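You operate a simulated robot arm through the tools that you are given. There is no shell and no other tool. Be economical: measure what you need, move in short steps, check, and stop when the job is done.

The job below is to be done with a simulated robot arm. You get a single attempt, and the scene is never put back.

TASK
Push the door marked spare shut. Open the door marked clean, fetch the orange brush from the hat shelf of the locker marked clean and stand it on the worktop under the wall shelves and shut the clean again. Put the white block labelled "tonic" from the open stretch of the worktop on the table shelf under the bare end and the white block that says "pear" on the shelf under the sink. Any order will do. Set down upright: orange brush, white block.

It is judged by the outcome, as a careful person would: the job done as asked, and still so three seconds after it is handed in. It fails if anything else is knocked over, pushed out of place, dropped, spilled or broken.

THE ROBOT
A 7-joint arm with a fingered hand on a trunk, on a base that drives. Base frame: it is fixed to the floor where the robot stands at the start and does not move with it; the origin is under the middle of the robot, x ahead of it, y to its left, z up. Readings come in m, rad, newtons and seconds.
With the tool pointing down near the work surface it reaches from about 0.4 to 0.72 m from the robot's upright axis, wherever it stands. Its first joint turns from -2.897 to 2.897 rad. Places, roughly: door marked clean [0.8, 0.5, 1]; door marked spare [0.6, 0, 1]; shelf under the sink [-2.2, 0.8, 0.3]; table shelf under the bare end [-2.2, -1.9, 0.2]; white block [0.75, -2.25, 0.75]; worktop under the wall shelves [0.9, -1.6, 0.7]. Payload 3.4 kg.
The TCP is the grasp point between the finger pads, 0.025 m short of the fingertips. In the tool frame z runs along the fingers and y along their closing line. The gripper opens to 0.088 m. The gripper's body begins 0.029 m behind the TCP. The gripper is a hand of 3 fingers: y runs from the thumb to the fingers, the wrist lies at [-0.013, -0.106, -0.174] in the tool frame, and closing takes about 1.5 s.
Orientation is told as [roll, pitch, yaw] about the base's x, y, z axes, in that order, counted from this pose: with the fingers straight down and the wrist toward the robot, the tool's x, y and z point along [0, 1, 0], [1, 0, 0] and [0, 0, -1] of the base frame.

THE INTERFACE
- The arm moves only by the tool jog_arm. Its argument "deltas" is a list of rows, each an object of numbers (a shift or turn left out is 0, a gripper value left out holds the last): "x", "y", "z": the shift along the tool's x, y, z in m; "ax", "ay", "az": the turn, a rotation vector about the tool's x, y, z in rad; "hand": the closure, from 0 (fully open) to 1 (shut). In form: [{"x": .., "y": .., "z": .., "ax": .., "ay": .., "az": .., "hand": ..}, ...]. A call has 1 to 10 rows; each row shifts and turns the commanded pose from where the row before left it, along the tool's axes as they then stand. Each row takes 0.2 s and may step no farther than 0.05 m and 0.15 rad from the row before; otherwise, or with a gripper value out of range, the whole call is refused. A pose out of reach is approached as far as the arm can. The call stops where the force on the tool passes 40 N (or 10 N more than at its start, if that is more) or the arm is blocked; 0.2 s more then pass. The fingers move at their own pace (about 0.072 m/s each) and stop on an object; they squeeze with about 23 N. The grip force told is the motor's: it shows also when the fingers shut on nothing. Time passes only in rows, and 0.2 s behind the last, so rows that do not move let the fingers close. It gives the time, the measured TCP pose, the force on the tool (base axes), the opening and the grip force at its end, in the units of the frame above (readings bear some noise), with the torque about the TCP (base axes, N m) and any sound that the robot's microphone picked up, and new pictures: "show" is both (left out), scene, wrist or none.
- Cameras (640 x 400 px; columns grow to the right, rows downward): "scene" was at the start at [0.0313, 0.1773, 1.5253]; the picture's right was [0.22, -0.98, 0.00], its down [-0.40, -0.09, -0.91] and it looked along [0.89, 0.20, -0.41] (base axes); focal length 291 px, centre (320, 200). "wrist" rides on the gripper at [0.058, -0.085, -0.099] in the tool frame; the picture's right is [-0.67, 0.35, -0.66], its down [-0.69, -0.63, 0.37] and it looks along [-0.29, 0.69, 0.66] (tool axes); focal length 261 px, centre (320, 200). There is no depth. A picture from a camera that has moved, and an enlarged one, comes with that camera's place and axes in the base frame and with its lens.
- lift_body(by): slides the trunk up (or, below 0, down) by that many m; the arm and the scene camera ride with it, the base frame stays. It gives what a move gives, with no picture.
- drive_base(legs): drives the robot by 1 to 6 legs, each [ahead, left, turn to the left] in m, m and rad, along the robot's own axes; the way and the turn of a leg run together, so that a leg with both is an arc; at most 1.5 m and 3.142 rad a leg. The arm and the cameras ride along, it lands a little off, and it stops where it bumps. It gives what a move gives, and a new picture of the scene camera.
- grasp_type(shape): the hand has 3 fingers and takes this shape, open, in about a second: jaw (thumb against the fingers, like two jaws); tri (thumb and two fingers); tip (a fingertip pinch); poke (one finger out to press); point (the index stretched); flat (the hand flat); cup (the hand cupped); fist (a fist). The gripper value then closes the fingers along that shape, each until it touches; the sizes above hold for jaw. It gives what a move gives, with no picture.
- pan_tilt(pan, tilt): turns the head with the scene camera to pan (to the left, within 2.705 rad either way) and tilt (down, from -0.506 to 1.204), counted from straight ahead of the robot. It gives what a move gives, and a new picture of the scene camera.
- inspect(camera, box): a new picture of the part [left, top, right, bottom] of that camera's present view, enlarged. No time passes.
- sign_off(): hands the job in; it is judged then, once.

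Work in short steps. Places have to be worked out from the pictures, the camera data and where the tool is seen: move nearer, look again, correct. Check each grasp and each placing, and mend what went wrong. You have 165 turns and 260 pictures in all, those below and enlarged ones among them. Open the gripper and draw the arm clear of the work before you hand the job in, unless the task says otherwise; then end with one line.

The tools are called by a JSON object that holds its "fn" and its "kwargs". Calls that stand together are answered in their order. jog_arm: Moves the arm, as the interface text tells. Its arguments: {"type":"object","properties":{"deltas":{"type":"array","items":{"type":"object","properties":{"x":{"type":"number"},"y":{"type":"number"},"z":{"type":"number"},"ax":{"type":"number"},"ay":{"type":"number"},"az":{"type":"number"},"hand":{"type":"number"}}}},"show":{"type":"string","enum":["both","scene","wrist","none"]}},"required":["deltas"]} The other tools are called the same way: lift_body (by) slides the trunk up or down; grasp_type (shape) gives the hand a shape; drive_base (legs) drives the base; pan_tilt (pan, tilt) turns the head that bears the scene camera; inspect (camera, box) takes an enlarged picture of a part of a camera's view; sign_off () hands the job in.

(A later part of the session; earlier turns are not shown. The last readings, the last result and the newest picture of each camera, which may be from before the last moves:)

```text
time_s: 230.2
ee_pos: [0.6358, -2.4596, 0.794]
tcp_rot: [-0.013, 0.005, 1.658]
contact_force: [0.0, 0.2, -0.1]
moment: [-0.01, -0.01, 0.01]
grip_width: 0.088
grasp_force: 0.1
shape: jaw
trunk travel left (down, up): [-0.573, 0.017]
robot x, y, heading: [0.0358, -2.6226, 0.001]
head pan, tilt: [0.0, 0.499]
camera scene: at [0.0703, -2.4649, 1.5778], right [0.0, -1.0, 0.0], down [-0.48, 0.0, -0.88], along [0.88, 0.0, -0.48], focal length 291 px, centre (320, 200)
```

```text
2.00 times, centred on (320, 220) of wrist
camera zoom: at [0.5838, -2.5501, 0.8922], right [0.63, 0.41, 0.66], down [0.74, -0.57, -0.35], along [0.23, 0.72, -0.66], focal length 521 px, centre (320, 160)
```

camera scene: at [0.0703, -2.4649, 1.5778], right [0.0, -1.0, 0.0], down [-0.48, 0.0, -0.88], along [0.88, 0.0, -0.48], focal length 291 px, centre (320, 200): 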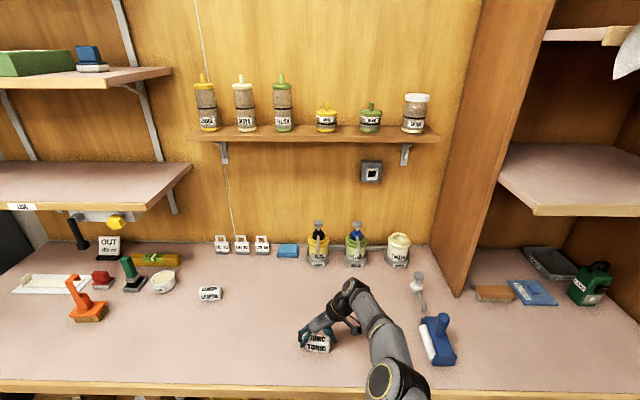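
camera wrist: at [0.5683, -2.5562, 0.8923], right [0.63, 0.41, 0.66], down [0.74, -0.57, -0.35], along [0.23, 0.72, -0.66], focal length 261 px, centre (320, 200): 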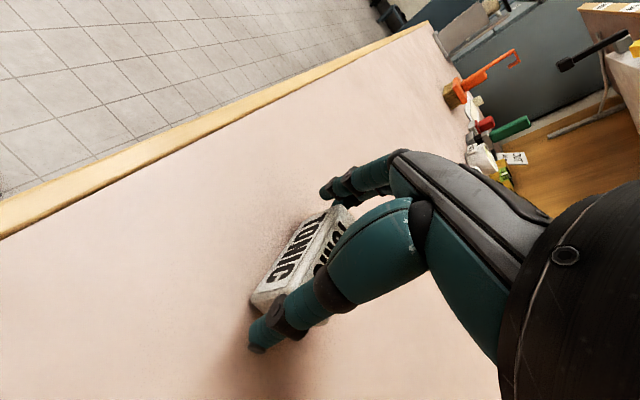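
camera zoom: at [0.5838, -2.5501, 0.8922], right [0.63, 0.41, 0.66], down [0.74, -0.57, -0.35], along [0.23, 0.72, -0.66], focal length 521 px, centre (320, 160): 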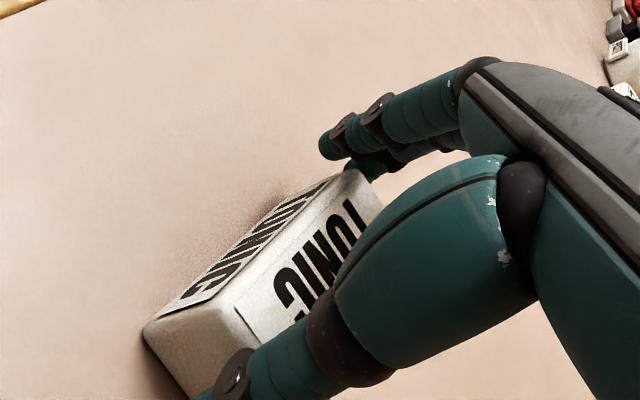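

Good alignment now. Down 4 mm and close.

{"fn": "jog_arm", "kwargs": {"deltas": [{"z": 0.005}, {"hand": 1}, {}, {}, {}, {}], "show": "none"}}

{"fn": "inspect", "kwargs": {"camera": "scene", "box": [270, 290, 366, 350]}}

{"fn": "inspect", "kwargs": {"camera": "wrist", "box": [160, 120, 480, 320]}}

```text
time_s: 231.6
ee_pos: [0.6324, -2.4599, 0.7883]
tcp_rot: [-0.016, 0.004, 1.66]
contact_force: [-0.4, -0.6, 0.3]
moment: [0.02, 0.03, -0.01]
grip_width: 0.0555
grasp_force: 22.9
shape: jaw
trunk travel left (down, up): [-0.573, 0.017]
robot x, y, heading: [0.0374, -2.6223, -0.003]
head pan, tilt: [0.0, 0.499]
```

```text
6.67 times, centred on (318, 320) of scene
camera zoom: at [0.0695, -2.4652, 1.5779], right [0.0, -1.0, 0.0], down [-0.48, 0.0, -0.88], along [0.88, 0.0, -0.48], focal length 1939 px, centre (333, -600)
```

zoom: 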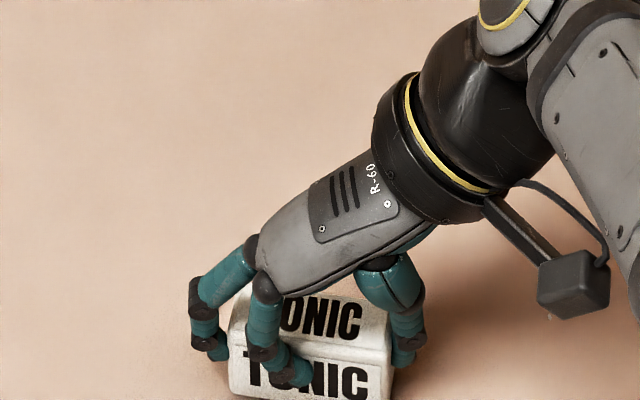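

```text
2.00 times, centred on (320, 220) of wrist
camera zoom: at [0.5822, -2.5504, 0.8874], right [0.63, 0.41, 0.66], down [0.74, -0.57, -0.35], along [0.23, 0.72, -0.66], focal length 521 px, centre (320, 160)
```

zoom: 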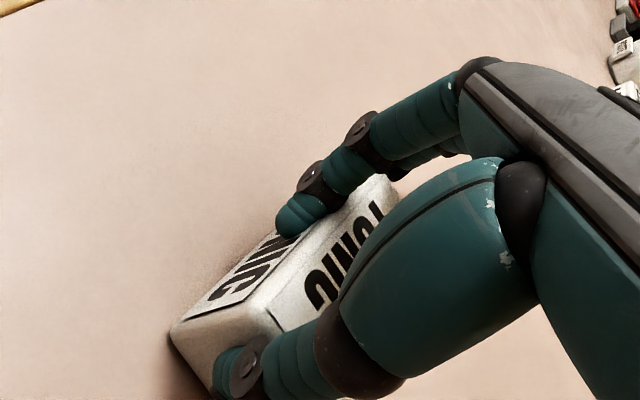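

One finger slid in front of the block. Open, re-measure and recentre.

{"fn": "jog_arm", "kwargs": {"deltas": [{"hand": 0}, {}, {}, {}, {}, {}], "show": "none"}}

{"fn": "lift_body", "kwargs": {"by": 0.017}}

{"fn": "jog_arm", "kwargs": {"deltas": [{"z": -0.025}, {"z": -0.025}, {}], "show": "wrist"}}

{"fn": "inspect", "kwargs": {"camera": "scene", "box": [260, 290, 388, 370]}}

```text
time_s: 232.9
ee_pos: [0.6339, -2.4603, 0.7884]
tcp_rot: [-0.016, 0.004, 1.658]
contact_force: [0.3, 1.1, 0.5]
moment: [-0.02, 0.01, -0.01]
grip_width: 0.0876
grasp_force: 0.0
shape: jaw
trunk travel left (down, up): [-0.573, 0.017]
robot x, y, heading: [0.0385, -2.6188, -0.003]
head pan, tilt: [0.0, 0.499]
```

```text
time_s: 233.6
ee_pos: [0.633, -2.4606, 0.8043]
tcp_rot: [-0.016, 0.004, 1.66]
contact_force: [0.6, -0.1, 1.0]
moment: [0.0, 0.01, -0.02]
grip_width: 0.0874
grasp_force: 0.0
shape: jaw
trunk travel left (down, up): [-0.59, 0.0]
robot x, y, heading: [0.0385, -2.6192, 0.004]
head pan, tilt: [0.0, 0.499]
```

```text
time_s: 234.4
ee_pos: [0.633, -2.4594, 0.8525]
tcp_rot: [-0.017, 0.004, 1.658]
contact_force: [-0.1, -0.1, 0.5]
moment: [0.0, 0.0, 0.02]
grip_width: 0.0875
grasp_force: 0.0
shape: jaw
trunk travel left (down, up): [-0.59, 0.0]
robot x, y, heading: [0.0381, -2.6256, 0.003]
head pan, tilt: [0.0, 0.499]
camera wrist: at [0.5814, -2.5503, 0.9523], right [0.63, 0.41, 0.66], down [0.74, -0.57, -0.35], along [0.23, 0.72, -0.66], focal length 261 px, centre (320, 200)
```

wrist: 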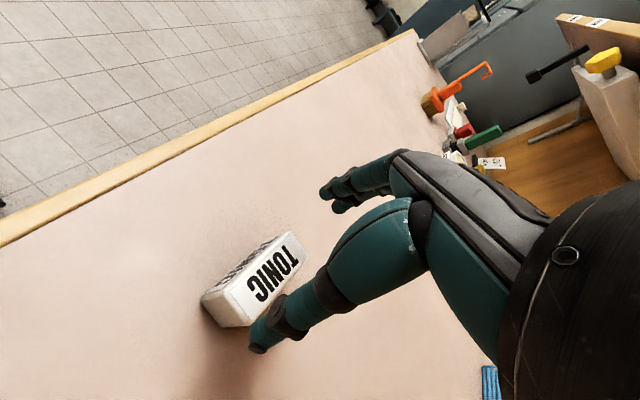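

```text
5.00 times, centred on (324, 330) of scene
camera zoom: at [0.0694, -2.4652, 1.5948], right [0.0, -1.0, 0.0], down [-0.48, 0.0, -0.88], along [0.88, 0.0, -0.48], focal length 1454 px, centre (300, -450)
```

zoom: 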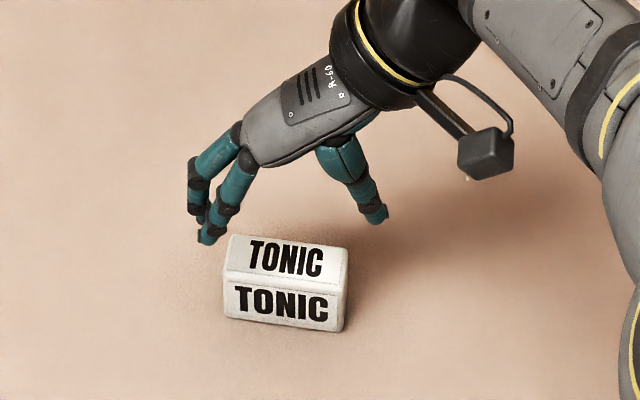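

Tonic now at centre ≈[0.642,-2.456], yaw ≈-0.15. Rotate to match and recentre above it.

{"fn": "jog_arm", "kwargs": {"deltas": [{"az": 0.1185}, {"az": 0.1185}, {"x": -0.0085, "y": 0.0043}, {}], "show": "wrist"}}

```text
time_s: 235.4
ee_pos: [0.6403, -2.4574, 0.8558]
tcp_rot: [-0.016, -0.001, 1.421]
contact_force: [-0.2, 0.0, -0.6]
moment: [-0.02, -0.01, 0.01]
grip_width: 0.0877
grasp_force: 0.1
shape: jaw
trunk travel left (down, up): [-0.59, 0.0]
robot x, y, heading: [0.0368, -2.6249, 0.002]
head pan, tilt: [0.0, 0.499]
camera wrist: at [0.5708, -2.5332, 0.9537], right [0.7, 0.25, 0.67], down [0.59, -0.72, -0.36], along [0.4, 0.64, -0.66], focal length 261 px, centre (320, 200)
```

wrist: 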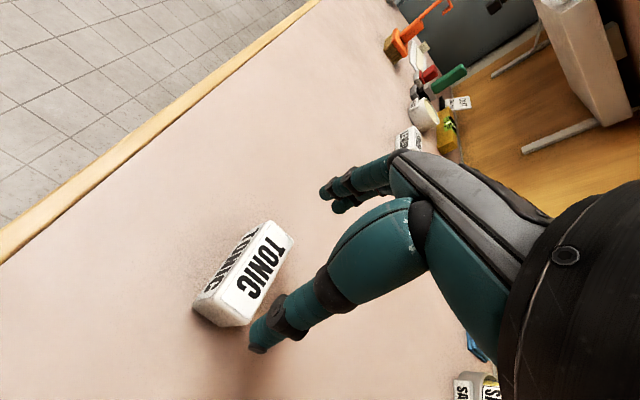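

Centred ([0.643,-2.459]). Descend to 0.787.

{"fn": "jog_arm", "kwargs": {"deltas": [{"z": 0.023, "x": -0.002}, {"z": 0.023}, {"z": 0.023}, {}], "show": "none"}}

{"fn": "inspect", "kwargs": {"camera": "wrist", "box": [160, 120, 480, 320]}}

{"fn": "inspect", "kwargs": {"camera": "scene", "box": [260, 290, 388, 370]}}

```text
time_s: 236.4
ee_pos: [0.6478, -2.4584, 0.7871]
tcp_rot: [-0.016, -0.001, 1.423]
contact_force: [-0.1, 0.6, 0.9]
moment: [0.02, -0.01, -0.01]
grip_width: 0.088
grasp_force: 0.2
shape: jaw
trunk travel left (down, up): [-0.59, 0.0]
robot x, y, heading: [0.0402, -2.6238, -0.001]
head pan, tilt: [0.0, 0.499]
```

```text
2.00 times, centred on (320, 220) of wrist
camera zoom: at [0.5763, -2.5345, 0.8858], right [0.7, 0.25, 0.67], down [0.59, -0.72, -0.35], along [0.4, 0.64, -0.66], focal length 521 px, centre (320, 160)
```

zoom: 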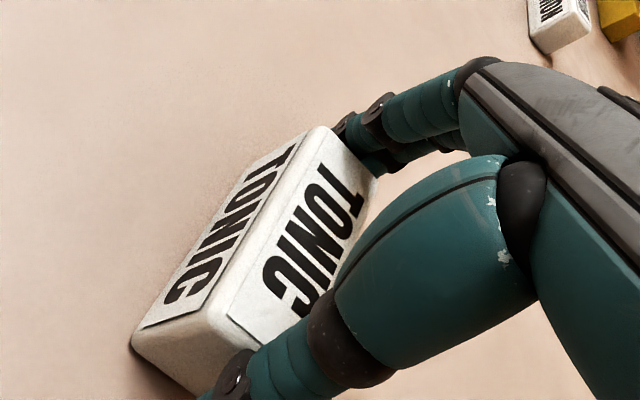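

```text
5.00 times, centred on (324, 330) of scene
camera zoom: at [0.0694, -2.4652, 1.5949], right [0.0, -1.0, 0.0], down [-0.48, 0.0, -0.88], along [0.88, 0.0, -0.48], focal length 1454 px, centre (300, -450)
```

zoom: 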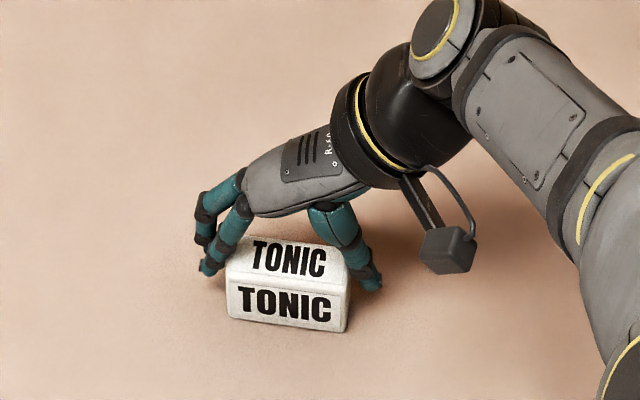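

Both fingers are beside the left end and the thumb beside the right. Close.

{"fn": "jog_arm", "kwargs": {"deltas": [{"hand": 1}, {}, {}, {}, {}], "show": "none"}}

{"fn": "inspect", "kwargs": {"camera": "wrist", "box": [160, 120, 480, 320]}}

{"fn": "inspect", "kwargs": {"camera": "scene", "box": [260, 290, 388, 370]}}

```text
time_s: 237.6
ee_pos: [0.647, -2.4575, 0.7881]
tcp_rot: [-0.015, 0.0, 1.422]
contact_force: [0.6, -0.2, 3.3]
moment: [-0.08, -0.02, -0.02]
grip_width: 0.0718
grasp_force: 22.7
shape: jaw
trunk travel left (down, up): [-0.59, 0.0]
robot x, y, heading: [0.0392, -2.6218, -0.001]
head pan, tilt: [0.0, 0.499]
```

```text
2.00 times, centred on (320, 220) of wrist
camera zoom: at [0.5762, -2.5346, 0.8862], right [0.7, 0.25, 0.67], down [0.59, -0.72, -0.35], along [0.4, 0.64, -0.66], focal length 521 px, centre (320, 160)
```

zoom: 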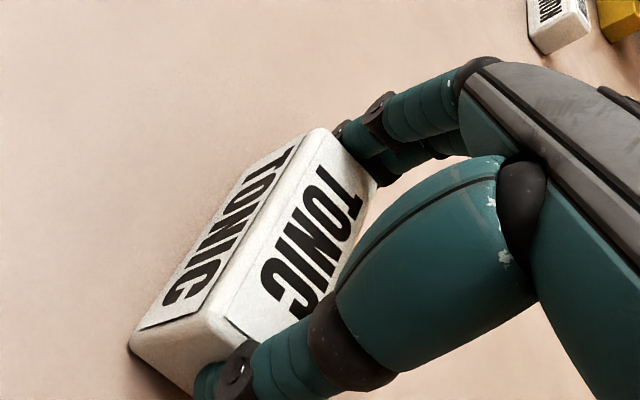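

```text
5.00 times, centred on (324, 330) of scene
camera zoom: at [0.069, -2.4653, 1.5949], right [0.0, -1.0, 0.0], down [-0.48, 0.0, -0.88], along [0.88, 0.0, -0.48], focal length 1454 px, centre (300, -450)
```

zoom: 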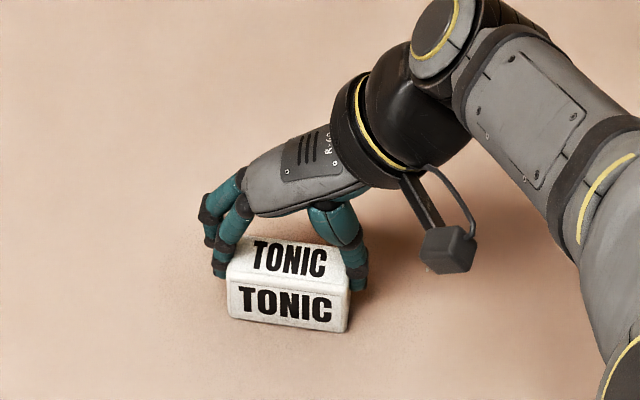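

Gripped well (0.072). Lift by the arm and check.

{"fn": "jog_arm", "kwargs": {"deltas": [{"z": -0.02}, {"z": -0.03}, {"z": -0.03}], "show": "wrist"}}

```text
time_s: 238.4
ee_pos: [0.6446, -2.4562, 0.8675]
tcp_rot: [-0.016, -0.001, 1.422]
contact_force: [-0.5, 0.0, -0.7]
moment: [-0.01, 0.03, 0.01]
grip_width: 0.0717
grasp_force: 23.5
shape: jaw
trunk travel left (down, up): [-0.59, 0.0]
robot x, y, heading: [0.037, -2.6216, -0.003]
head pan, tilt: [0.0, 0.499]
camera wrist: at [0.5744, -2.533, 0.9656], right [0.7, 0.25, 0.67], down [0.59, -0.72, -0.36], along [0.39, 0.64, -0.66], focal length 261 px, centre (320, 200)
```

wrist: 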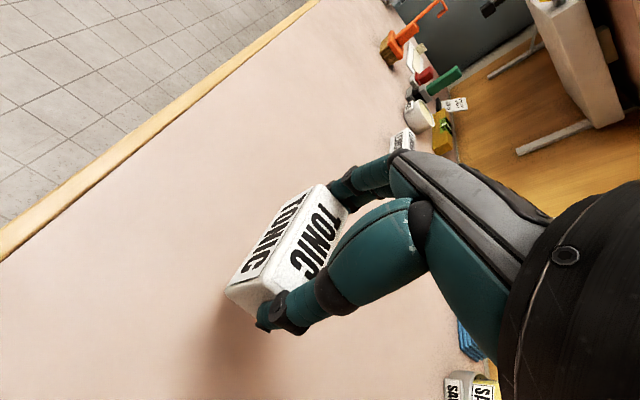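

Tonic held. Back off, turn around, and head to the bare-end table, rotating the hand so the wrist points to the robot.

{"fn": "drive_base", "kwargs": {"legs": [[-0.55, 0, 0], [0, 0, 3.14], [0.2, -0.63, 0]]}}

{"fn": "jog_arm", "kwargs": {"deltas": [{"az": 0.142}, {"az": 0.142}, {"az": 0.142}, {"az": 0.142}, {"az": 0.142}, {"az": 0.142}, {"az": 0.142}, {"az": 0.142}, {"az": 0.142}, {"az": 0.142}], "show": "wrist"}}

{"fn": "lift_body", "kwargs": {"by": -0.35}}

{"fn": "pan_tilt", "kwargs": {"pan": 0.0, "tilt": 0.55}}

```text
time_s: 252.4
ee_pos: [-1.3616, -2.2179, 0.8668]
tcp_rot: [-0.015, 0.0, -1.655]
contact_force: [0.3, 0.0, -0.4]
moment: [-0.01, 0.01, -0.01]
grip_width: 0.0716
grasp_force: 23.6
shape: jaw
trunk travel left (down, up): [-0.59, 0.0]
robot x, y, heading: [-0.7661, -2.0106, -3.078]
head pan, tilt: [0.0, 0.499]
camera scene: at [-0.7853, -2.1737, 1.5949], right [-0.06, 1.0, 0.0], down [0.48, 0.03, -0.88], along [-0.88, -0.06, -0.48], focal length 291 px, centre (320, 200)
```

scene: 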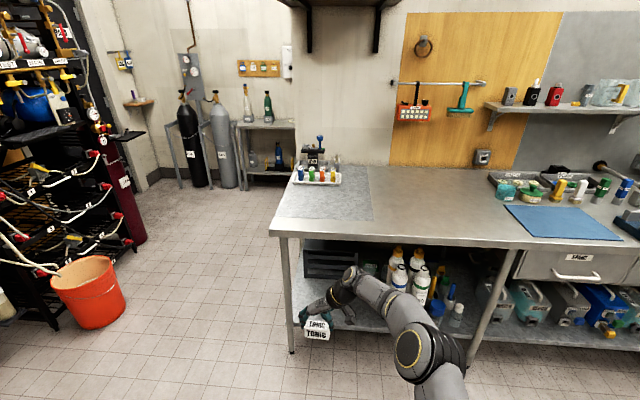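

```text
time_s: 254.6
ee_pos: [-1.3613, -2.2187, 0.8667]
tcp_rot: [-0.001, -0.017, -3.078]
contact_force: [0.4, -0.3, -1.2]
moment: [-0.03, 0.04, -0.02]
grip_width: 0.0715
grasp_force: 22.8
shape: jaw
trunk travel left (down, up): [-0.59, 0.0]
robot x, y, heading: [-0.765, -2.0156, -3.075]
head pan, tilt: [0.0, 0.499]
camera wrist: at [-1.271, -2.272, 0.9647], right [-0.38, 0.65, 0.66], down [0.58, 0.72, -0.37], along [-0.72, 0.24, -0.65], focal length 261 px, centre (320, 200)
```

wrist: 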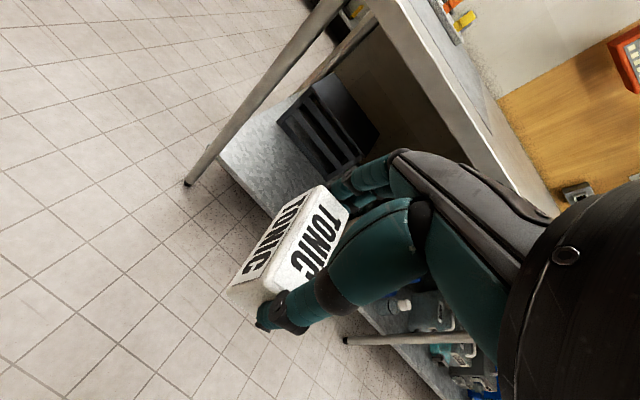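

```text
time_s: 258.0
ee_pos: [-1.3611, -2.2185, 0.5163]
tcp_rot: [-0.002, -0.016, -3.073]
contact_force: [-0.9, -0.4, -0.6]
moment: [0.02, 0.01, 0.0]
grip_width: 0.0718
grasp_force: 22.9
shape: jaw
trunk travel left (down, up): [-0.24, 0.35]
robot x, y, heading: [-0.7644, -2.0118, -3.079]
head pan, tilt: [0.0, 0.499]
```

```text
time_s: 258.6
ee_pos: [-1.3604, -2.2186, 0.5168]
tcp_rot: [-0.001, -0.016, -3.073]
contact_force: [0.9, -0.1, -0.3]
moment: [-0.02, 0.03, 0.03]
grip_width: 0.072
grasp_force: 22.6
shape: jaw
trunk travel left (down, up): [-0.24, 0.35]
robot x, y, heading: [-0.7647, -2.0132, -3.078]
head pan, tilt: [0.0, 0.55]
camera scene: at [-0.784, -2.174, 1.2403], right [-0.06, 1.0, 0.0], down [0.52, 0.03, -0.85], along [-0.85, -0.05, -0.52], focal length 291 px, centre (320, 200)
```

scene: 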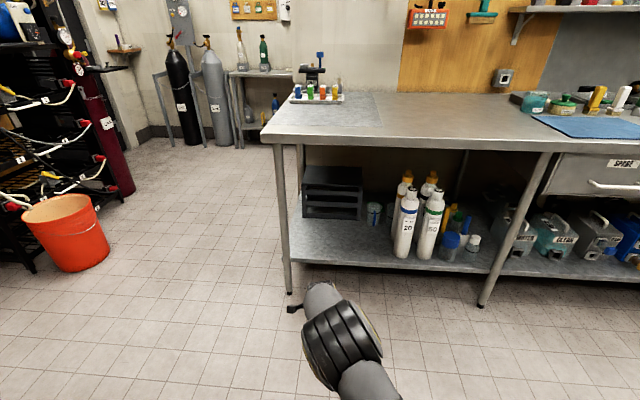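

Free area confirmed around [-1.96,-2.15], shelf surface ≈0.25. Straighten heading, lower to hover height and drive in.

{"fn": "lift_body", "kwargs": {"by": -0.12}}

{"fn": "drive_base", "kwargs": {"legs": [[0, -0.03, -0.063], [0.45, 0, 0]]}}

{"fn": "inspect", "kwargs": {"camera": "wrist", "box": [0, 0, 640, 400]}}

```text
time_s: 260.1
ee_pos: [-1.3618, -2.2182, 0.3964]
tcp_rot: [-0.003, -0.016, -3.076]
contact_force: [0.0, 0.7, -1.3]
moment: [0.03, -0.02, 0.03]
grip_width: 0.0717
grasp_force: 23.8
shape: jaw
trunk travel left (down, up): [-0.12, 0.47]
robot x, y, heading: [-0.7691, -2.0108, -3.079]
head pan, tilt: [0.0, 0.55]
```

```text
time_s: 263.3
ee_pos: [-1.8258, -2.1434, 0.3965]
tcp_rot: [-0.003, -0.016, 3.135]
contact_force: [-0.2, -0.1, -0.7]
moment: [-0.02, -0.01, 0.03]
grip_width: 0.0716
grasp_force: 23.0
shape: jaw
trunk travel left (down, up): [-0.12, 0.47]
robot x, y, heading: [-1.2161, -1.9815, 3.128]
head pan, tilt: [0.0, 0.55]
camera scene: at [-1.2458, -2.1409, 1.1203], right [0.01, 1.0, 0.0], down [0.52, 0.0, -0.85], along [-0.85, 0.01, -0.52], focal length 291 px, centre (320, 200)
```

scene: 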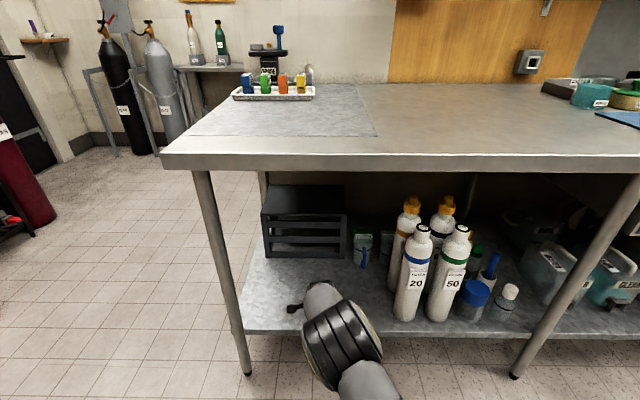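

```text
1.00 times, centred on (320, 200) of wrist (not enlarged: the box is as wide or as high as the picture)
camera zoom: at [-1.7385, -2.2036, 0.4944], right [-0.33, 0.67, 0.66], down [0.63, 0.68, -0.37], along [-0.7, 0.29, -0.65], focal length 261 px, centre (320, 200)
```

zoom: 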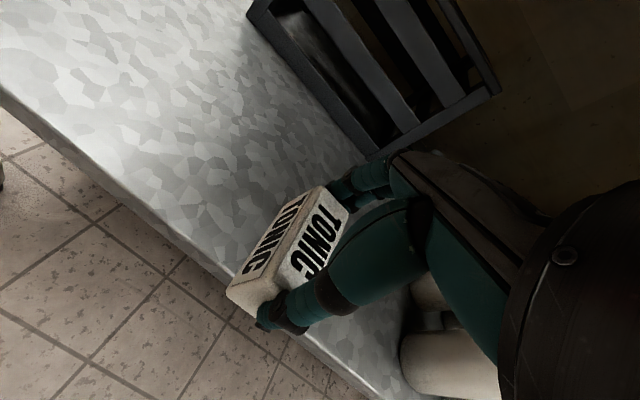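

{"fn": "drive_base", "kwargs": {"legs": [[0.14, 0, 0]]}}

{"fn": "lift_body", "kwargs": {"by": -0.085}}

{"fn": "inspect", "kwargs": {"camera": "wrist", "box": [0, 0, 640, 400]}}

```text
time_s: 264.6
ee_pos: [-1.968, -2.1433, 0.3955]
tcp_rot: [0.0, -0.015, 3.136]
contact_force: [-0.4, -0.2, 0.3]
moment: [0.0, -0.04, 0.01]
grip_width: 0.0715
grasp_force: 23.0
shape: jaw
trunk travel left (down, up): [-0.12, 0.47]
robot x, y, heading: [-1.3567, -1.9792, 3.135]
head pan, tilt: [0.0, 0.55]
camera scene: at [-1.3879, -2.1399, 1.1203], right [0.01, 1.0, 0.0], down [0.52, 0.0, -0.85], along [-0.85, 0.01, -0.52], focal length 291 px, centre (320, 200)
```

scene: 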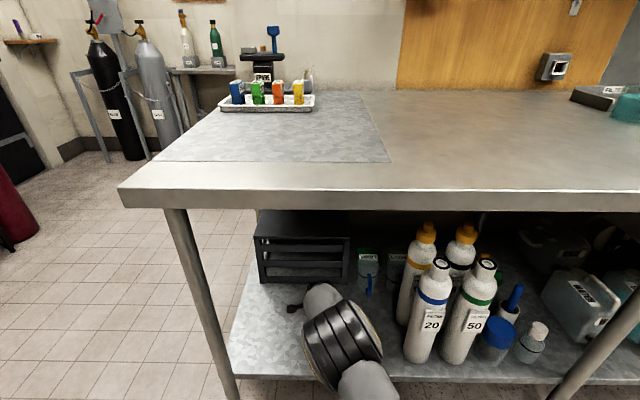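

```text
time_s: 265.8
ee_pos: [-1.9659, -2.1434, 0.3106]
tcp_rot: [-0.002, -0.016, 3.136]
contact_force: [0.4, -0.2, -1.0]
moment: [-0.02, -0.04, 0.0]
grip_width: 0.0719
grasp_force: 22.9
shape: jaw
trunk travel left (down, up): [-0.035, 0.555]
robot x, y, heading: [-1.3616, -1.9823, 3.138]
head pan, tilt: [0.0, 0.55]
```

```text
1.00 times, centred on (320, 200) of wrist (not enlarged: the box is as wide or as high as the picture)
camera zoom: at [-1.8805, -2.203, 0.4094], right [-0.34, 0.67, 0.66], down [0.63, 0.68, -0.37], along [-0.7, 0.29, -0.65], focal length 261 px, centre (320, 200)
```

zoom: 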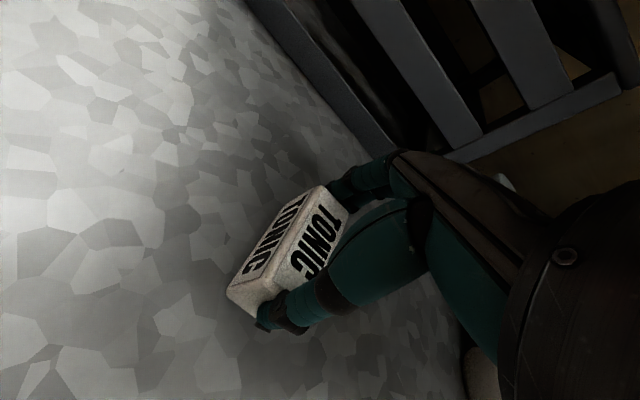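

Feel down to the shelf in small steps.

{"fn": "jog_arm", "kwargs": {"deltas": [{"z": 0.005}, {"z": 0.004}, {}], "show": "none"}}

{"fn": "jog_arm", "kwargs": {"deltas": [{"z": 0.004}, {"z": 0.003}, {}], "show": "none"}}

{"fn": "inspect", "kwargs": {"camera": "wrist", "box": [160, 120, 480, 320]}}

```text
time_s: 266.6
ee_pos: [-1.966, -2.1419, 0.3027]
tcp_rot: [-0.002, -0.015, 3.136]
contact_force: [0.5, 0.3, -1.7]
moment: [-0.01, -0.01, 0.0]
grip_width: 0.0718
grasp_force: 22.8
shape: jaw
trunk travel left (down, up): [-0.035, 0.555]
robot x, y, heading: [-1.3565, -1.9838, 3.134]
head pan, tilt: [0.0, 0.55]
```

```text
time_s: 267.4
ee_pos: [-1.969, -2.1422, 0.2986]
tcp_rot: [-0.001, -0.019, 3.136]
contact_force: [0.3, -1.2, 15.9]
moment: [0.0, -0.56, -0.04]
grip_width: 0.0711
grasp_force: 23.0
shape: jaw
trunk travel left (down, up): [-0.035, 0.555]
robot x, y, heading: [-1.3586, -1.9814, 3.134]
head pan, tilt: [0.0, 0.55]
```

```text
2.00 times, centred on (320, 220) of wrist
camera zoom: at [-1.8812, -2.2023, 0.3953], right [-0.33, 0.67, 0.66], down [0.63, 0.68, -0.38], along [-0.71, 0.29, -0.65], focal length 521 px, centre (320, 160)
```

zoom: 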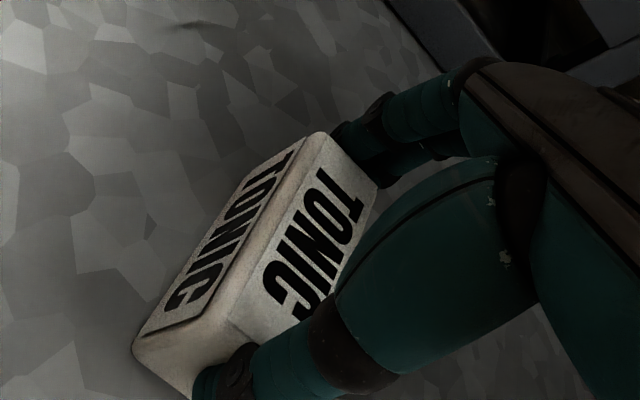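

Contact. Ease 2 mm and open.

{"fn": "jog_arm", "kwargs": {"deltas": [{"z": -0.002}, {"hand": 0.8}, {"hand": 0.6}, {"hand": 0.3}, {"hand": 0}, {}, {}], "show": "none"}}

{"fn": "jog_arm", "kwargs": {"deltas": [{"z": -0.01}, {"z": -0.01}, {}], "show": "wrist"}}

```text
time_s: 269.0
ee_pos: [-1.9665, -2.1425, 0.2948]
tcp_rot: [-0.004, -0.014, 3.136]
contact_force: [0.4, -0.2, -0.7]
moment: [-0.02, 0.0, -0.01]
grip_width: 0.0878
grasp_force: 0.0
shape: jaw
trunk travel left (down, up): [-0.035, 0.555]
robot x, y, heading: [-1.3557, -1.9822, 3.135]
head pan, tilt: [0.0, 0.55]
```

```text
time_s: 269.8
ee_pos: [-1.9676, -2.1434, 0.3186]
tcp_rot: [-0.003, -0.016, 3.137]
contact_force: [-0.3, -0.1, -0.2]
moment: [0.03, 0.01, -0.02]
grip_width: 0.0881
grasp_force: 0.1
shape: jaw
trunk travel left (down, up): [-0.035, 0.555]
robot x, y, heading: [-1.3596, -1.9851, 3.138]
head pan, tilt: [0.0, 0.55]
camera wrist: at [-1.8808, -2.2027, 0.4159], right [-0.34, 0.67, 0.66], down [0.63, 0.68, -0.37], along [-0.7, 0.29, -0.65], focal length 261 px, centre (320, 200)
```

wrist: 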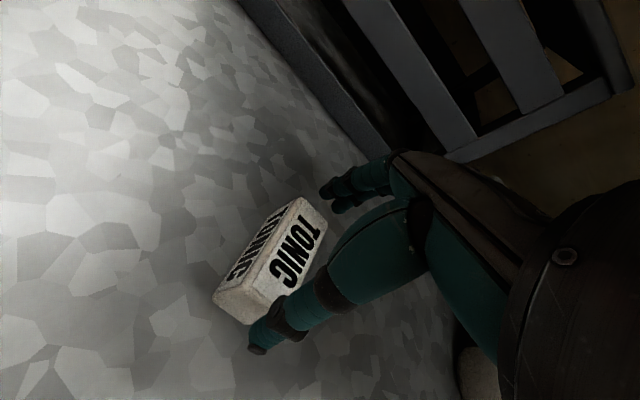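

Tonic stays standing on the shelf. Lift clear, back out and check.

{"fn": "lift_body", "kwargs": {"by": 0.1}}

{"fn": "drive_base", "kwargs": {"legs": [[-0.45, 0, 0]]}}

{"fn": "inspect", "kwargs": {"camera": "scene", "box": [240, 170, 400, 270]}}

```text
time_s: 271.2
ee_pos: [-1.9684, -2.1439, 0.4171]
tcp_rot: [-0.003, -0.018, 3.137]
contact_force: [-0.8, -0.2, -0.3]
moment: [0.01, 0.01, 0.0]
grip_width: 0.088
grasp_force: 0.1
shape: jaw
trunk travel left (down, up): [-0.135, 0.455]
robot x, y, heading: [-1.3615, -1.9834, 3.134]
head pan, tilt: [0.0, 0.55]
```

```text
time_s: 273.9
ee_pos: [-1.5097, -2.1461, 0.4174]
tcp_rot: [-0.003, -0.017, 3.135]
contact_force: [-0.5, -0.3, 0.2]
moment: [0.0, 0.02, -0.01]
grip_width: 0.0879
grasp_force: 0.1
shape: jaw
trunk travel left (down, up): [-0.135, 0.455]
robot x, y, heading: [-0.9035, -1.989, 3.131]
head pan, tilt: [0.0, 0.55]
camera scene: at [-0.93, -2.1435, 1.1353], right [0.01, 1.0, 0.0], down [0.52, 0.0, -0.85], along [-0.85, 0.01, -0.52], focal length 291 px, centre (320, 200)
```

scene: 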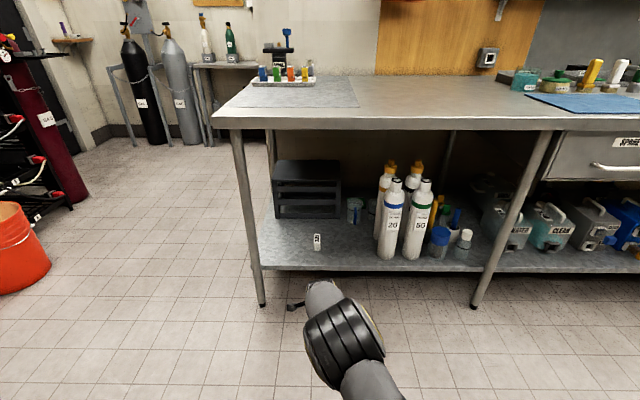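

```text
4.00 times, centred on (320, 220) of scene
camera zoom: at [-0.93, -2.1435, 1.1353], right [0.01, 1.0, 0.0], down [0.52, 0.0, -0.85], along [-0.85, 0.01, -0.52], focal length 1163 px, centre (320, 120)
```

zoom: 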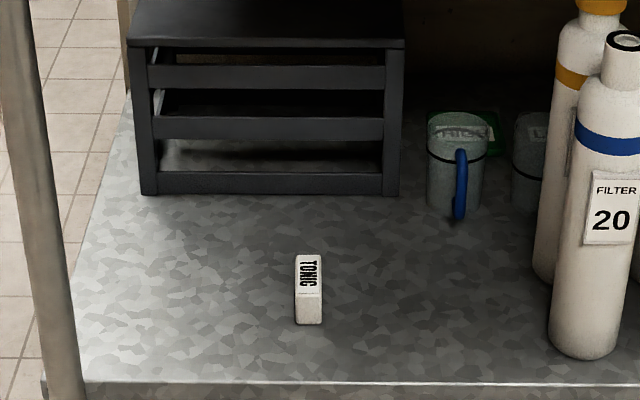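

Tonic stands upright on the bare-end shelf. Now return to the lockers to shut the clean door: turn, make a fist, raise, and look.

{"fn": "grasp_type", "kwargs": {"shape": "fist"}}

{"fn": "lift_body", "kwargs": {"by": 0.38}}

{"fn": "drive_base", "kwargs": {"legs": [[0, 0, -3.13], [0, 1.3, 0], [0.3, 1.0, 0]]}}

{"fn": "pan_tilt", "kwargs": {"pan": 0.2, "tilt": 0.4}}

```text
time_s: 274.8
ee_pos: [-1.5099, -2.1463, 0.4171]
tcp_rot: [-0.002, -0.016, 3.135]
contact_force: [0.3, -0.1, 0.0]
moment: [-0.03, 0.02, -0.01]
grip_width: 0.0001
grasp_force: 0.0
shape: fist
trunk travel left (down, up): [-0.135, 0.455]
robot x, y, heading: [-0.897, -1.9872, 3.134]
head pan, tilt: [0.0, 0.55]
```

```text
time_s: 278.5
ee_pos: [-1.5104, -2.1468, 0.7993]
tcp_rot: [-0.001, -0.015, 3.135]
contact_force: [0.9, 0.7, -1.1]
moment: [-0.01, -0.01, 0.01]
grip_width: 0.0
grasp_force: 0.1
shape: fist
trunk travel left (down, up): [-0.515, 0.075]
robot x, y, heading: [-0.9012, -1.9837, 3.139]
head pan, tilt: [0.0, 0.55]
```

```text
time_s: 297.3
ee_pos: [-0.1572, 0.5506, 0.7985]
tcp_rot: [-0.002, -0.015, 0.071]
contact_force: [-0.3, -0.2, 0.0]
moment: [-0.01, 0.01, 0.0]
grip_width: 0.0
grasp_force: 0.1
shape: fist
trunk travel left (down, up): [-0.515, 0.075]
robot x, y, heading: [-0.7555, 0.3424, 0.07]
head pan, tilt: [0.0, 0.55]
camera scene: at [-0.733, 0.5014, 1.5153], right [0.07, -1.0, 0.0], down [-0.52, -0.04, -0.85], along [0.85, 0.06, -0.52], focal length 291 px, centre (320, 200)
```

scene: 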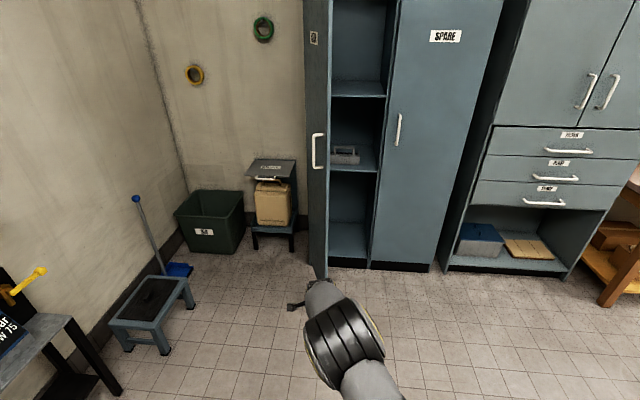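

```text
time_s: 298.0
ee_pos: [-0.1572, 0.5504, 0.798]
tcp_rot: [-0.001, -0.014, 0.073]
contact_force: [0.0, -0.3, 0.4]
moment: [-0.02, 0.02, 0.02]
grip_width: 0.0
grasp_force: 0.0
shape: fist
trunk travel left (down, up): [-0.515, 0.075]
robot x, y, heading: [-0.753, 0.3433, 0.07]
head pan, tilt: [0.201, 0.4]
camera scene: at [-0.7334, 0.5197, 1.529], right [0.27, -0.96, 0.0], down [-0.38, -0.1, -0.92], along [0.89, 0.25, -0.39], focal length 291 px, centre (320, 200)
```

scene: 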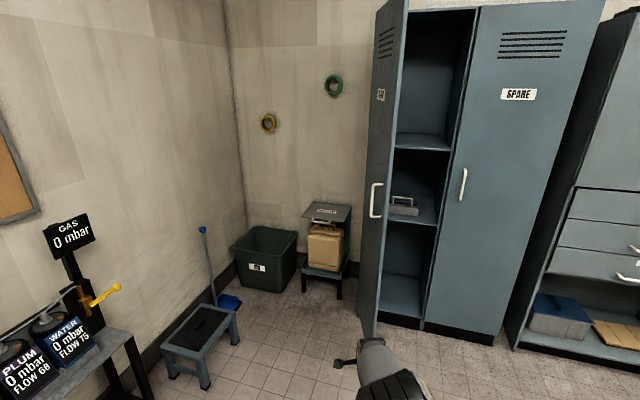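

Door is ~78° open, free edge ≈[0.39,0.59], handle on its left face. Bring the fist to the left of the door (y≈0.76), at z≈0.87.

{"fn": "jog_arm", "kwargs": {"deltas": [{"z": -0.035}, {"z": -0.035}], "show": "none"}}

{"fn": "drive_base", "kwargs": {"legs": [[0, 0.28, -0.07], [0.6, 0, 0]]}}

{"fn": "pan_tilt", "kwargs": {"pan": 0.1, "tilt": 0.6}}

```text
time_s: 298.6
ee_pos: [-0.1594, 0.5511, 0.8677]
tcp_rot: [-0.003, -0.016, 0.074]
contact_force: [-0.6, -0.3, 0.4]
moment: [0.02, -0.02, -0.01]
grip_width: 0.0002
grasp_force: 0.0
shape: fist
trunk travel left (down, up): [-0.515, 0.075]
robot x, y, heading: [-0.7558, 0.3418, 0.071]
head pan, tilt: [0.201, 0.4]
```

```text
time_s: 303.6
ee_pos: [0.4645, 0.791, 0.8656]
tcp_rot: [-0.001, -0.017, 0.005]
contact_force: [0.6, 0.4, -0.6]
moment: [0.02, -0.01, -0.03]
grip_width: 0.0001
grasp_force: 0.0
shape: fist
trunk travel left (down, up): [-0.515, 0.075]
robot x, y, heading: [-0.1423, 0.6207, 0.005]
head pan, tilt: [0.201, 0.4]
camera scene: at [-0.1118, 0.7992, 1.529], right [0.2, -0.98, 0.0], down [-0.38, -0.08, -0.92], along [0.9, 0.19, -0.39], focal length 291 px, centre (320, 200)
```

scene: 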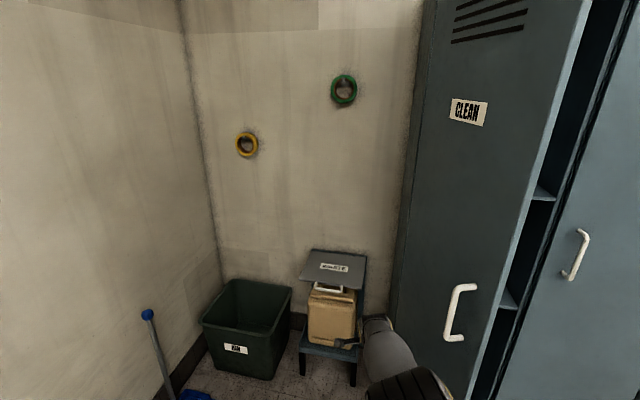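

```text
time_s: 304.4
ee_pos: [0.4641, 0.7912, 0.8677]
tcp_rot: [-0.002, -0.016, 0.004]
contact_force: [0.1, -0.5, 0.3]
moment: [0.0, -0.04, 0.01]
grip_width: 0.0
grasp_force: 0.1
shape: fist
trunk travel left (down, up): [-0.515, 0.075]
robot x, y, heading: [-0.146, 0.6216, 0.003]
head pan, tilt: [0.099, 0.6]
camera scene: at [-0.1148, 0.7896, 1.5108], right [0.1, -0.99, 0.0], down [-0.56, -0.06, -0.83], along [0.82, 0.09, -0.56], focal length 291 px, centre (320, 200)
```

scene: 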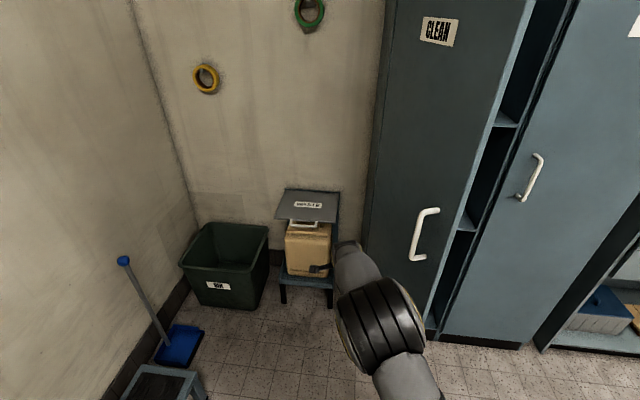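

Fist is left of the door. Move 8 cm further in (away from the handle) and strafe right to push the door.

{"fn": "drive_base", "kwargs": {"legs": [[0.09, 0, 0], [0, -0.25, 0]]}}

```text
time_s: 306.9
ee_pos: [0.5568, 0.5433, 0.8678]
tcp_rot: [-0.001, -0.015, 0.007]
contact_force: [0.0, 0.0, 0.2]
moment: [0.04, 0.01, 0.02]
grip_width: 0.0
grasp_force: 0.1
shape: fist
trunk travel left (down, up): [-0.515, 0.075]
robot x, y, heading: [-0.0533, 0.3743, -0.0]
head pan, tilt: [0.099, 0.6]
camera scene: at [-0.0228, 0.54, 1.5108], right [0.1, -0.99, 0.0], down [-0.56, -0.06, -0.83], along [0.82, 0.09, -0.56], focal length 291 px, centre (320, 200)
```

scene: 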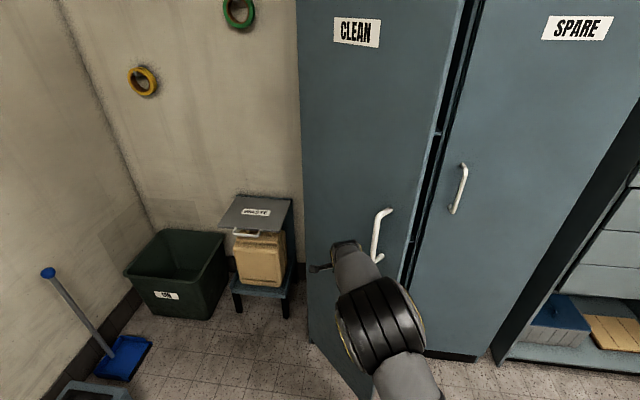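

Door swinging shut nicely. Push on: ahead and slightly right.

{"fn": "drive_base", "kwargs": {"legs": [[0.1, -0.06, 0]]}}

{"fn": "drive_base", "kwargs": {"legs": [[0.06, 0, 0]]}}

```text
time_s: 308.1
ee_pos: [0.6561, 0.4853, 0.8672]
tcp_rot: [-0.003, -0.017, 0.009]
contact_force: [0.0, -0.3, 0.3]
moment: [-0.02, -0.01, -0.01]
grip_width: 0.0003
grasp_force: 0.0
shape: fist
trunk travel left (down, up): [-0.515, 0.075]
robot x, y, heading: [0.0496, 0.3098, 0.005]
head pan, tilt: [0.099, 0.6]
camera scene: at [0.0774, 0.4803, 1.5108], right [0.11, -0.99, 0.0], down [-0.56, -0.06, -0.82], along [0.82, 0.09, -0.57], focal length 291 px, centre (320, 200)
```

scene: 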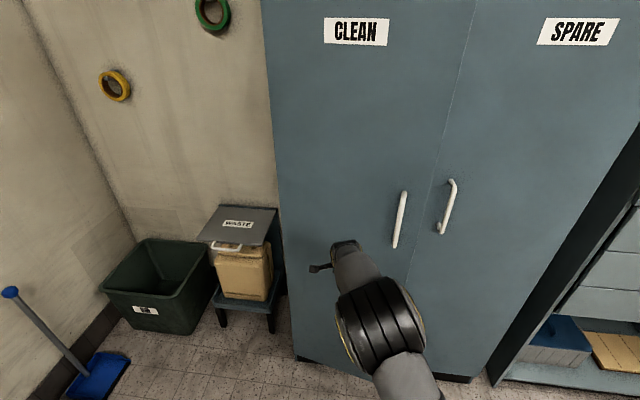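

```text
time_s: 309.1
ee_pos: [0.7163, 0.4844, 0.867]
tcp_rot: [-0.003, -0.016, 0.007]
contact_force: [0.1, -0.4, -0.3]
moment: [-0.02, 0.01, 0.01]
grip_width: 0.0
grasp_force: 0.0
shape: fist
trunk travel left (down, up): [-0.515, 0.075]
robot x, y, heading: [0.1052, 0.3136, 0.008]
head pan, tilt: [0.099, 0.6]
camera scene: at [0.1373, 0.481, 1.5107], right [0.1, -0.99, 0.0], down [-0.56, -0.06, -0.82], along [0.82, 0.09, -0.57], focal length 291 px, centre (320, 200)
```

scene: 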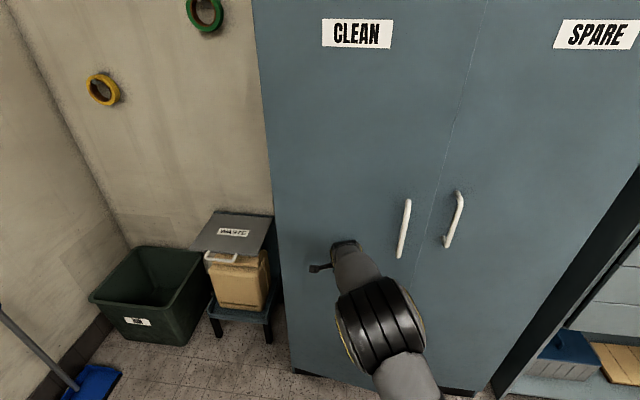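

Nearly shut; push until firm contact.

{"fn": "drive_base", "kwargs": {"legs": [[0.07, 0, 0]]}}

{"fn": "inspect", "kwargs": {"camera": "scene", "box": [380, 20, 508, 100]}}

```text
time_s: 310.1
ee_pos: [0.7574, 0.4846, 0.8608]
tcp_rot: [-0.006, 0.008, 0.008]
contact_force: [-4.2, -0.1, 0.8]
moment: [0.02, -0.28, -0.07]
grip_width: 0.0001
grasp_force: 0.1
shape: fist
trunk travel left (down, up): [-0.515, 0.075]
robot x, y, heading: [0.1566, 0.3153, 0.001]
head pan, tilt: [0.099, 0.6]
stopped in leg 1: the force on the tool passed its limit at 115 N (the readings are from after the stop); the commanded pose is now the measured one
camera scene: at [0.1842, 0.481, 1.5108], right [0.1, -0.99, 0.0], down [-0.56, -0.06, -0.83], along [0.82, 0.09, -0.56], focal length 291 px, centre (320, 200)
```

scene: 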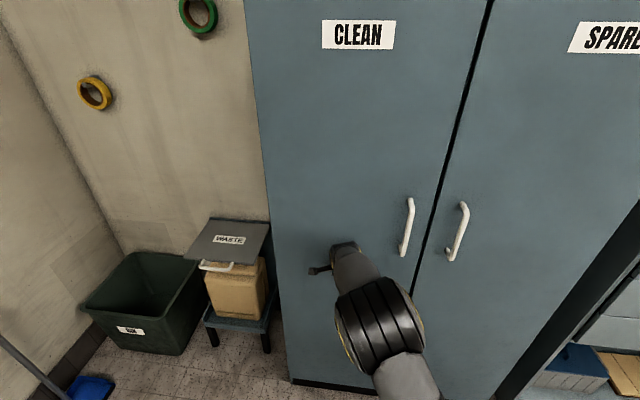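

```text
5.00 times, centred on (444, 60) of scene
camera zoom: at [0.1842, 0.481, 1.5108], right [0.1, -0.99, 0.0], down [-0.56, -0.06, -0.83], along [0.82, 0.09, -0.56], focal length 1454 px, centre (-300, 900)
```

zoom: 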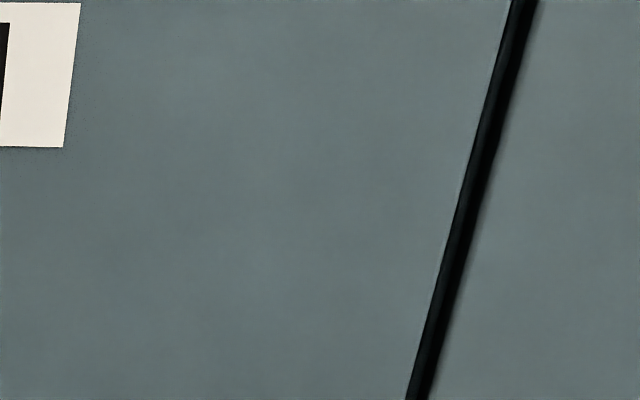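

Clean is firmly shut. Back away, open the hand, and view both doors.

{"fn": "drive_base", "kwargs": {"legs": [[-0.5, 0, 0]]}}

{"fn": "grasp_type", "kwargs": {"shape": "jaw"}}

{"fn": "pan_tilt", "kwargs": {"pan": -0.2, "tilt": 0.35}}

```text
time_s: 312.9
ee_pos: [0.2748, 0.4851, 0.8618]
tcp_rot: [-0.006, 0.007, 0.014]
contact_force: [-0.5, 0.8, -0.4]
moment: [0.0, 0.03, 0.0]
grip_width: 0.0002
grasp_force: 0.1
shape: fist
trunk travel left (down, up): [-0.515, 0.075]
robot x, y, heading: [-0.3211, 0.3074, 0.007]
head pan, tilt: [0.099, 0.6]
camera scene: at [-0.2977, 0.4779, 1.5108], right [0.11, -0.99, 0.0], down [-0.56, -0.06, -0.83], along [0.82, 0.09, -0.56], focal length 291 px, centre (320, 200)
```

scene: 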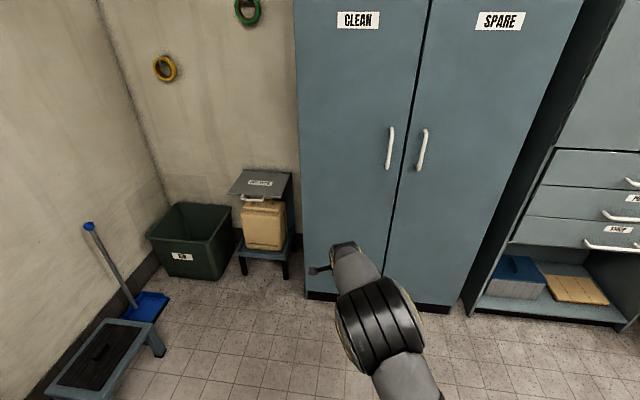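

```text
time_s: 313.8
ee_pos: [0.2761, 0.4856, 0.8607]
tcp_rot: [-0.003, 0.007, 0.014]
contact_force: [-0.3, -0.3, 0.6]
moment: [-0.01, 0.02, 0.0]
grip_width: 0.0876
grasp_force: 0.1
shape: jaw
trunk travel left (down, up): [-0.515, 0.075]
robot x, y, heading: [-0.3262, 0.3085, 0.009]
head pan, tilt: [0.099, 0.6]
```

```text
time_s: 314.6
ee_pos: [0.2761, 0.4847, 0.8619]
tcp_rot: [-0.004, 0.007, 0.015]
contact_force: [0.8, 0.1, 0.2]
moment: [0.01, 0.02, 0.0]
grip_width: 0.0875
grasp_force: 0.1
shape: jaw
trunk travel left (down, up): [-0.515, 0.075]
robot x, y, heading: [-0.3205, 0.3102, 0.012]
head pan, tilt: [-0.201, 0.351]
camera scene: at [-0.2938, 0.4507, 1.5335], right [-0.19, -0.98, 0.0], down [-0.34, 0.07, -0.94], along [0.92, -0.18, -0.34], focal length 291 px, centre (320, 200)
```

scene: 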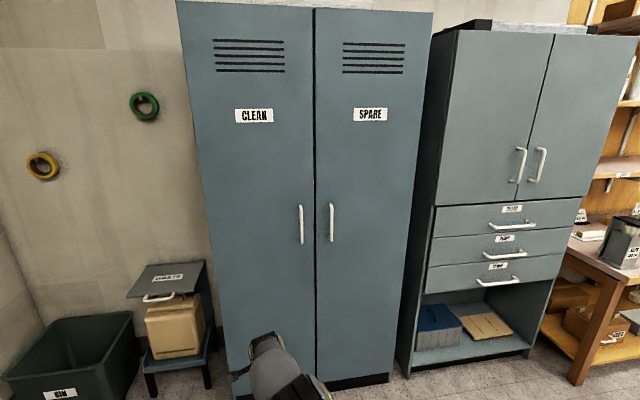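

Both doors are flush. One last check: look closely at the pear on the sink shelf to be sure it stands upright.

{"fn": "drive_base", "kwargs": {"legs": [[0, 0, 3.12], [0.8, -0.1, 0]]}}

{"fn": "lift_body", "kwargs": {"by": -0.4}}

{"fn": "pan_tilt", "kwargs": {"pan": -0.25, "tilt": 0.65}}

```text
time_s: 326.3
ee_pos: [-1.7246, 0.2389, 0.8618]
tcp_rot: [-0.005, 0.007, -3.133]
contact_force: [-0.1, -0.3, 0.2]
moment: [0.0, -0.02, -0.02]
grip_width: 0.0876
grasp_force: 0.1
shape: jaw
trunk travel left (down, up): [-0.515, 0.075]
robot x, y, heading: [-1.1256, 0.4081, -3.141]
head pan, tilt: [-0.201, 0.351]
camera scene: at [-1.1532, 0.2687, 1.5335], right [0.2, 0.98, 0.0], down [0.34, -0.07, -0.94], along [-0.92, 0.18, -0.34], focal length 291 px, centre (320, 200)
```

scene: 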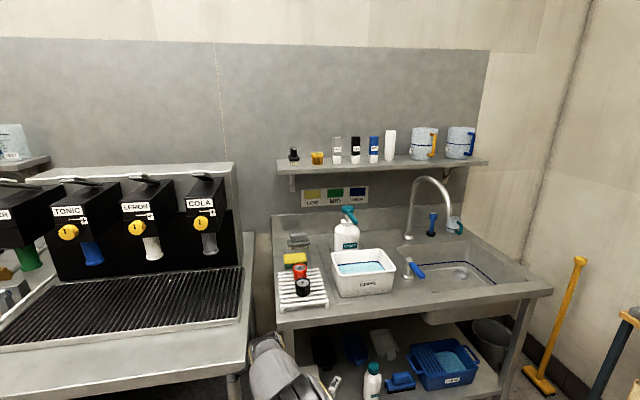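

```text
time_s: 330.1
ee_pos: [-1.7251, 0.2396, 0.4604]
tcp_rot: [-0.006, 0.006, -3.136]
contact_force: [-0.6, -0.7, 0.3]
moment: [-0.02, 0.02, 0.01]
grip_width: 0.0877
grasp_force: 0.1
shape: jaw
trunk travel left (down, up): [-0.115, 0.475]
robot x, y, heading: [-1.1221, 0.4123, -3.139]
head pan, tilt: [-0.201, 0.351]
```

```text
time_s: 330.9
ee_pos: [-1.7235, 0.2393, 0.4612]
tcp_rot: [-0.006, 0.007, -3.133]
contact_force: [0.1, 0.0, -0.8]
moment: [-0.07, 0.01, -0.01]
grip_width: 0.0876
grasp_force: 0.0
shape: jaw
trunk travel left (down, up): [-0.115, 0.475]
robot x, y, heading: [-1.1225, 0.4093, -3.14]
head pan, tilt: [-0.25, 0.649]
camera scene: at [-1.1459, 0.2716, 1.1066], right [0.24, 0.97, 0.0], down [0.59, -0.15, -0.8], along [-0.77, 0.19, -0.6], focal length 291 px, centre (320, 200)
```

scene: 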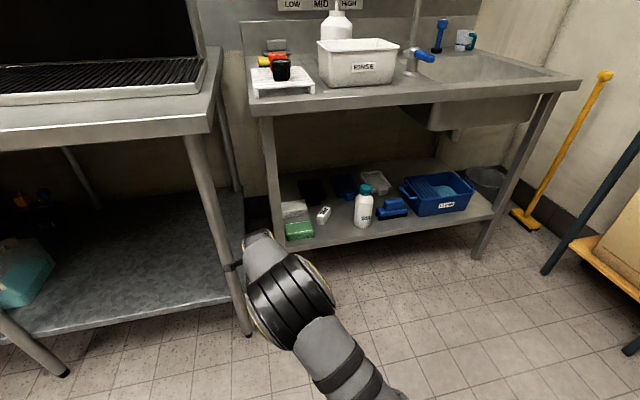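

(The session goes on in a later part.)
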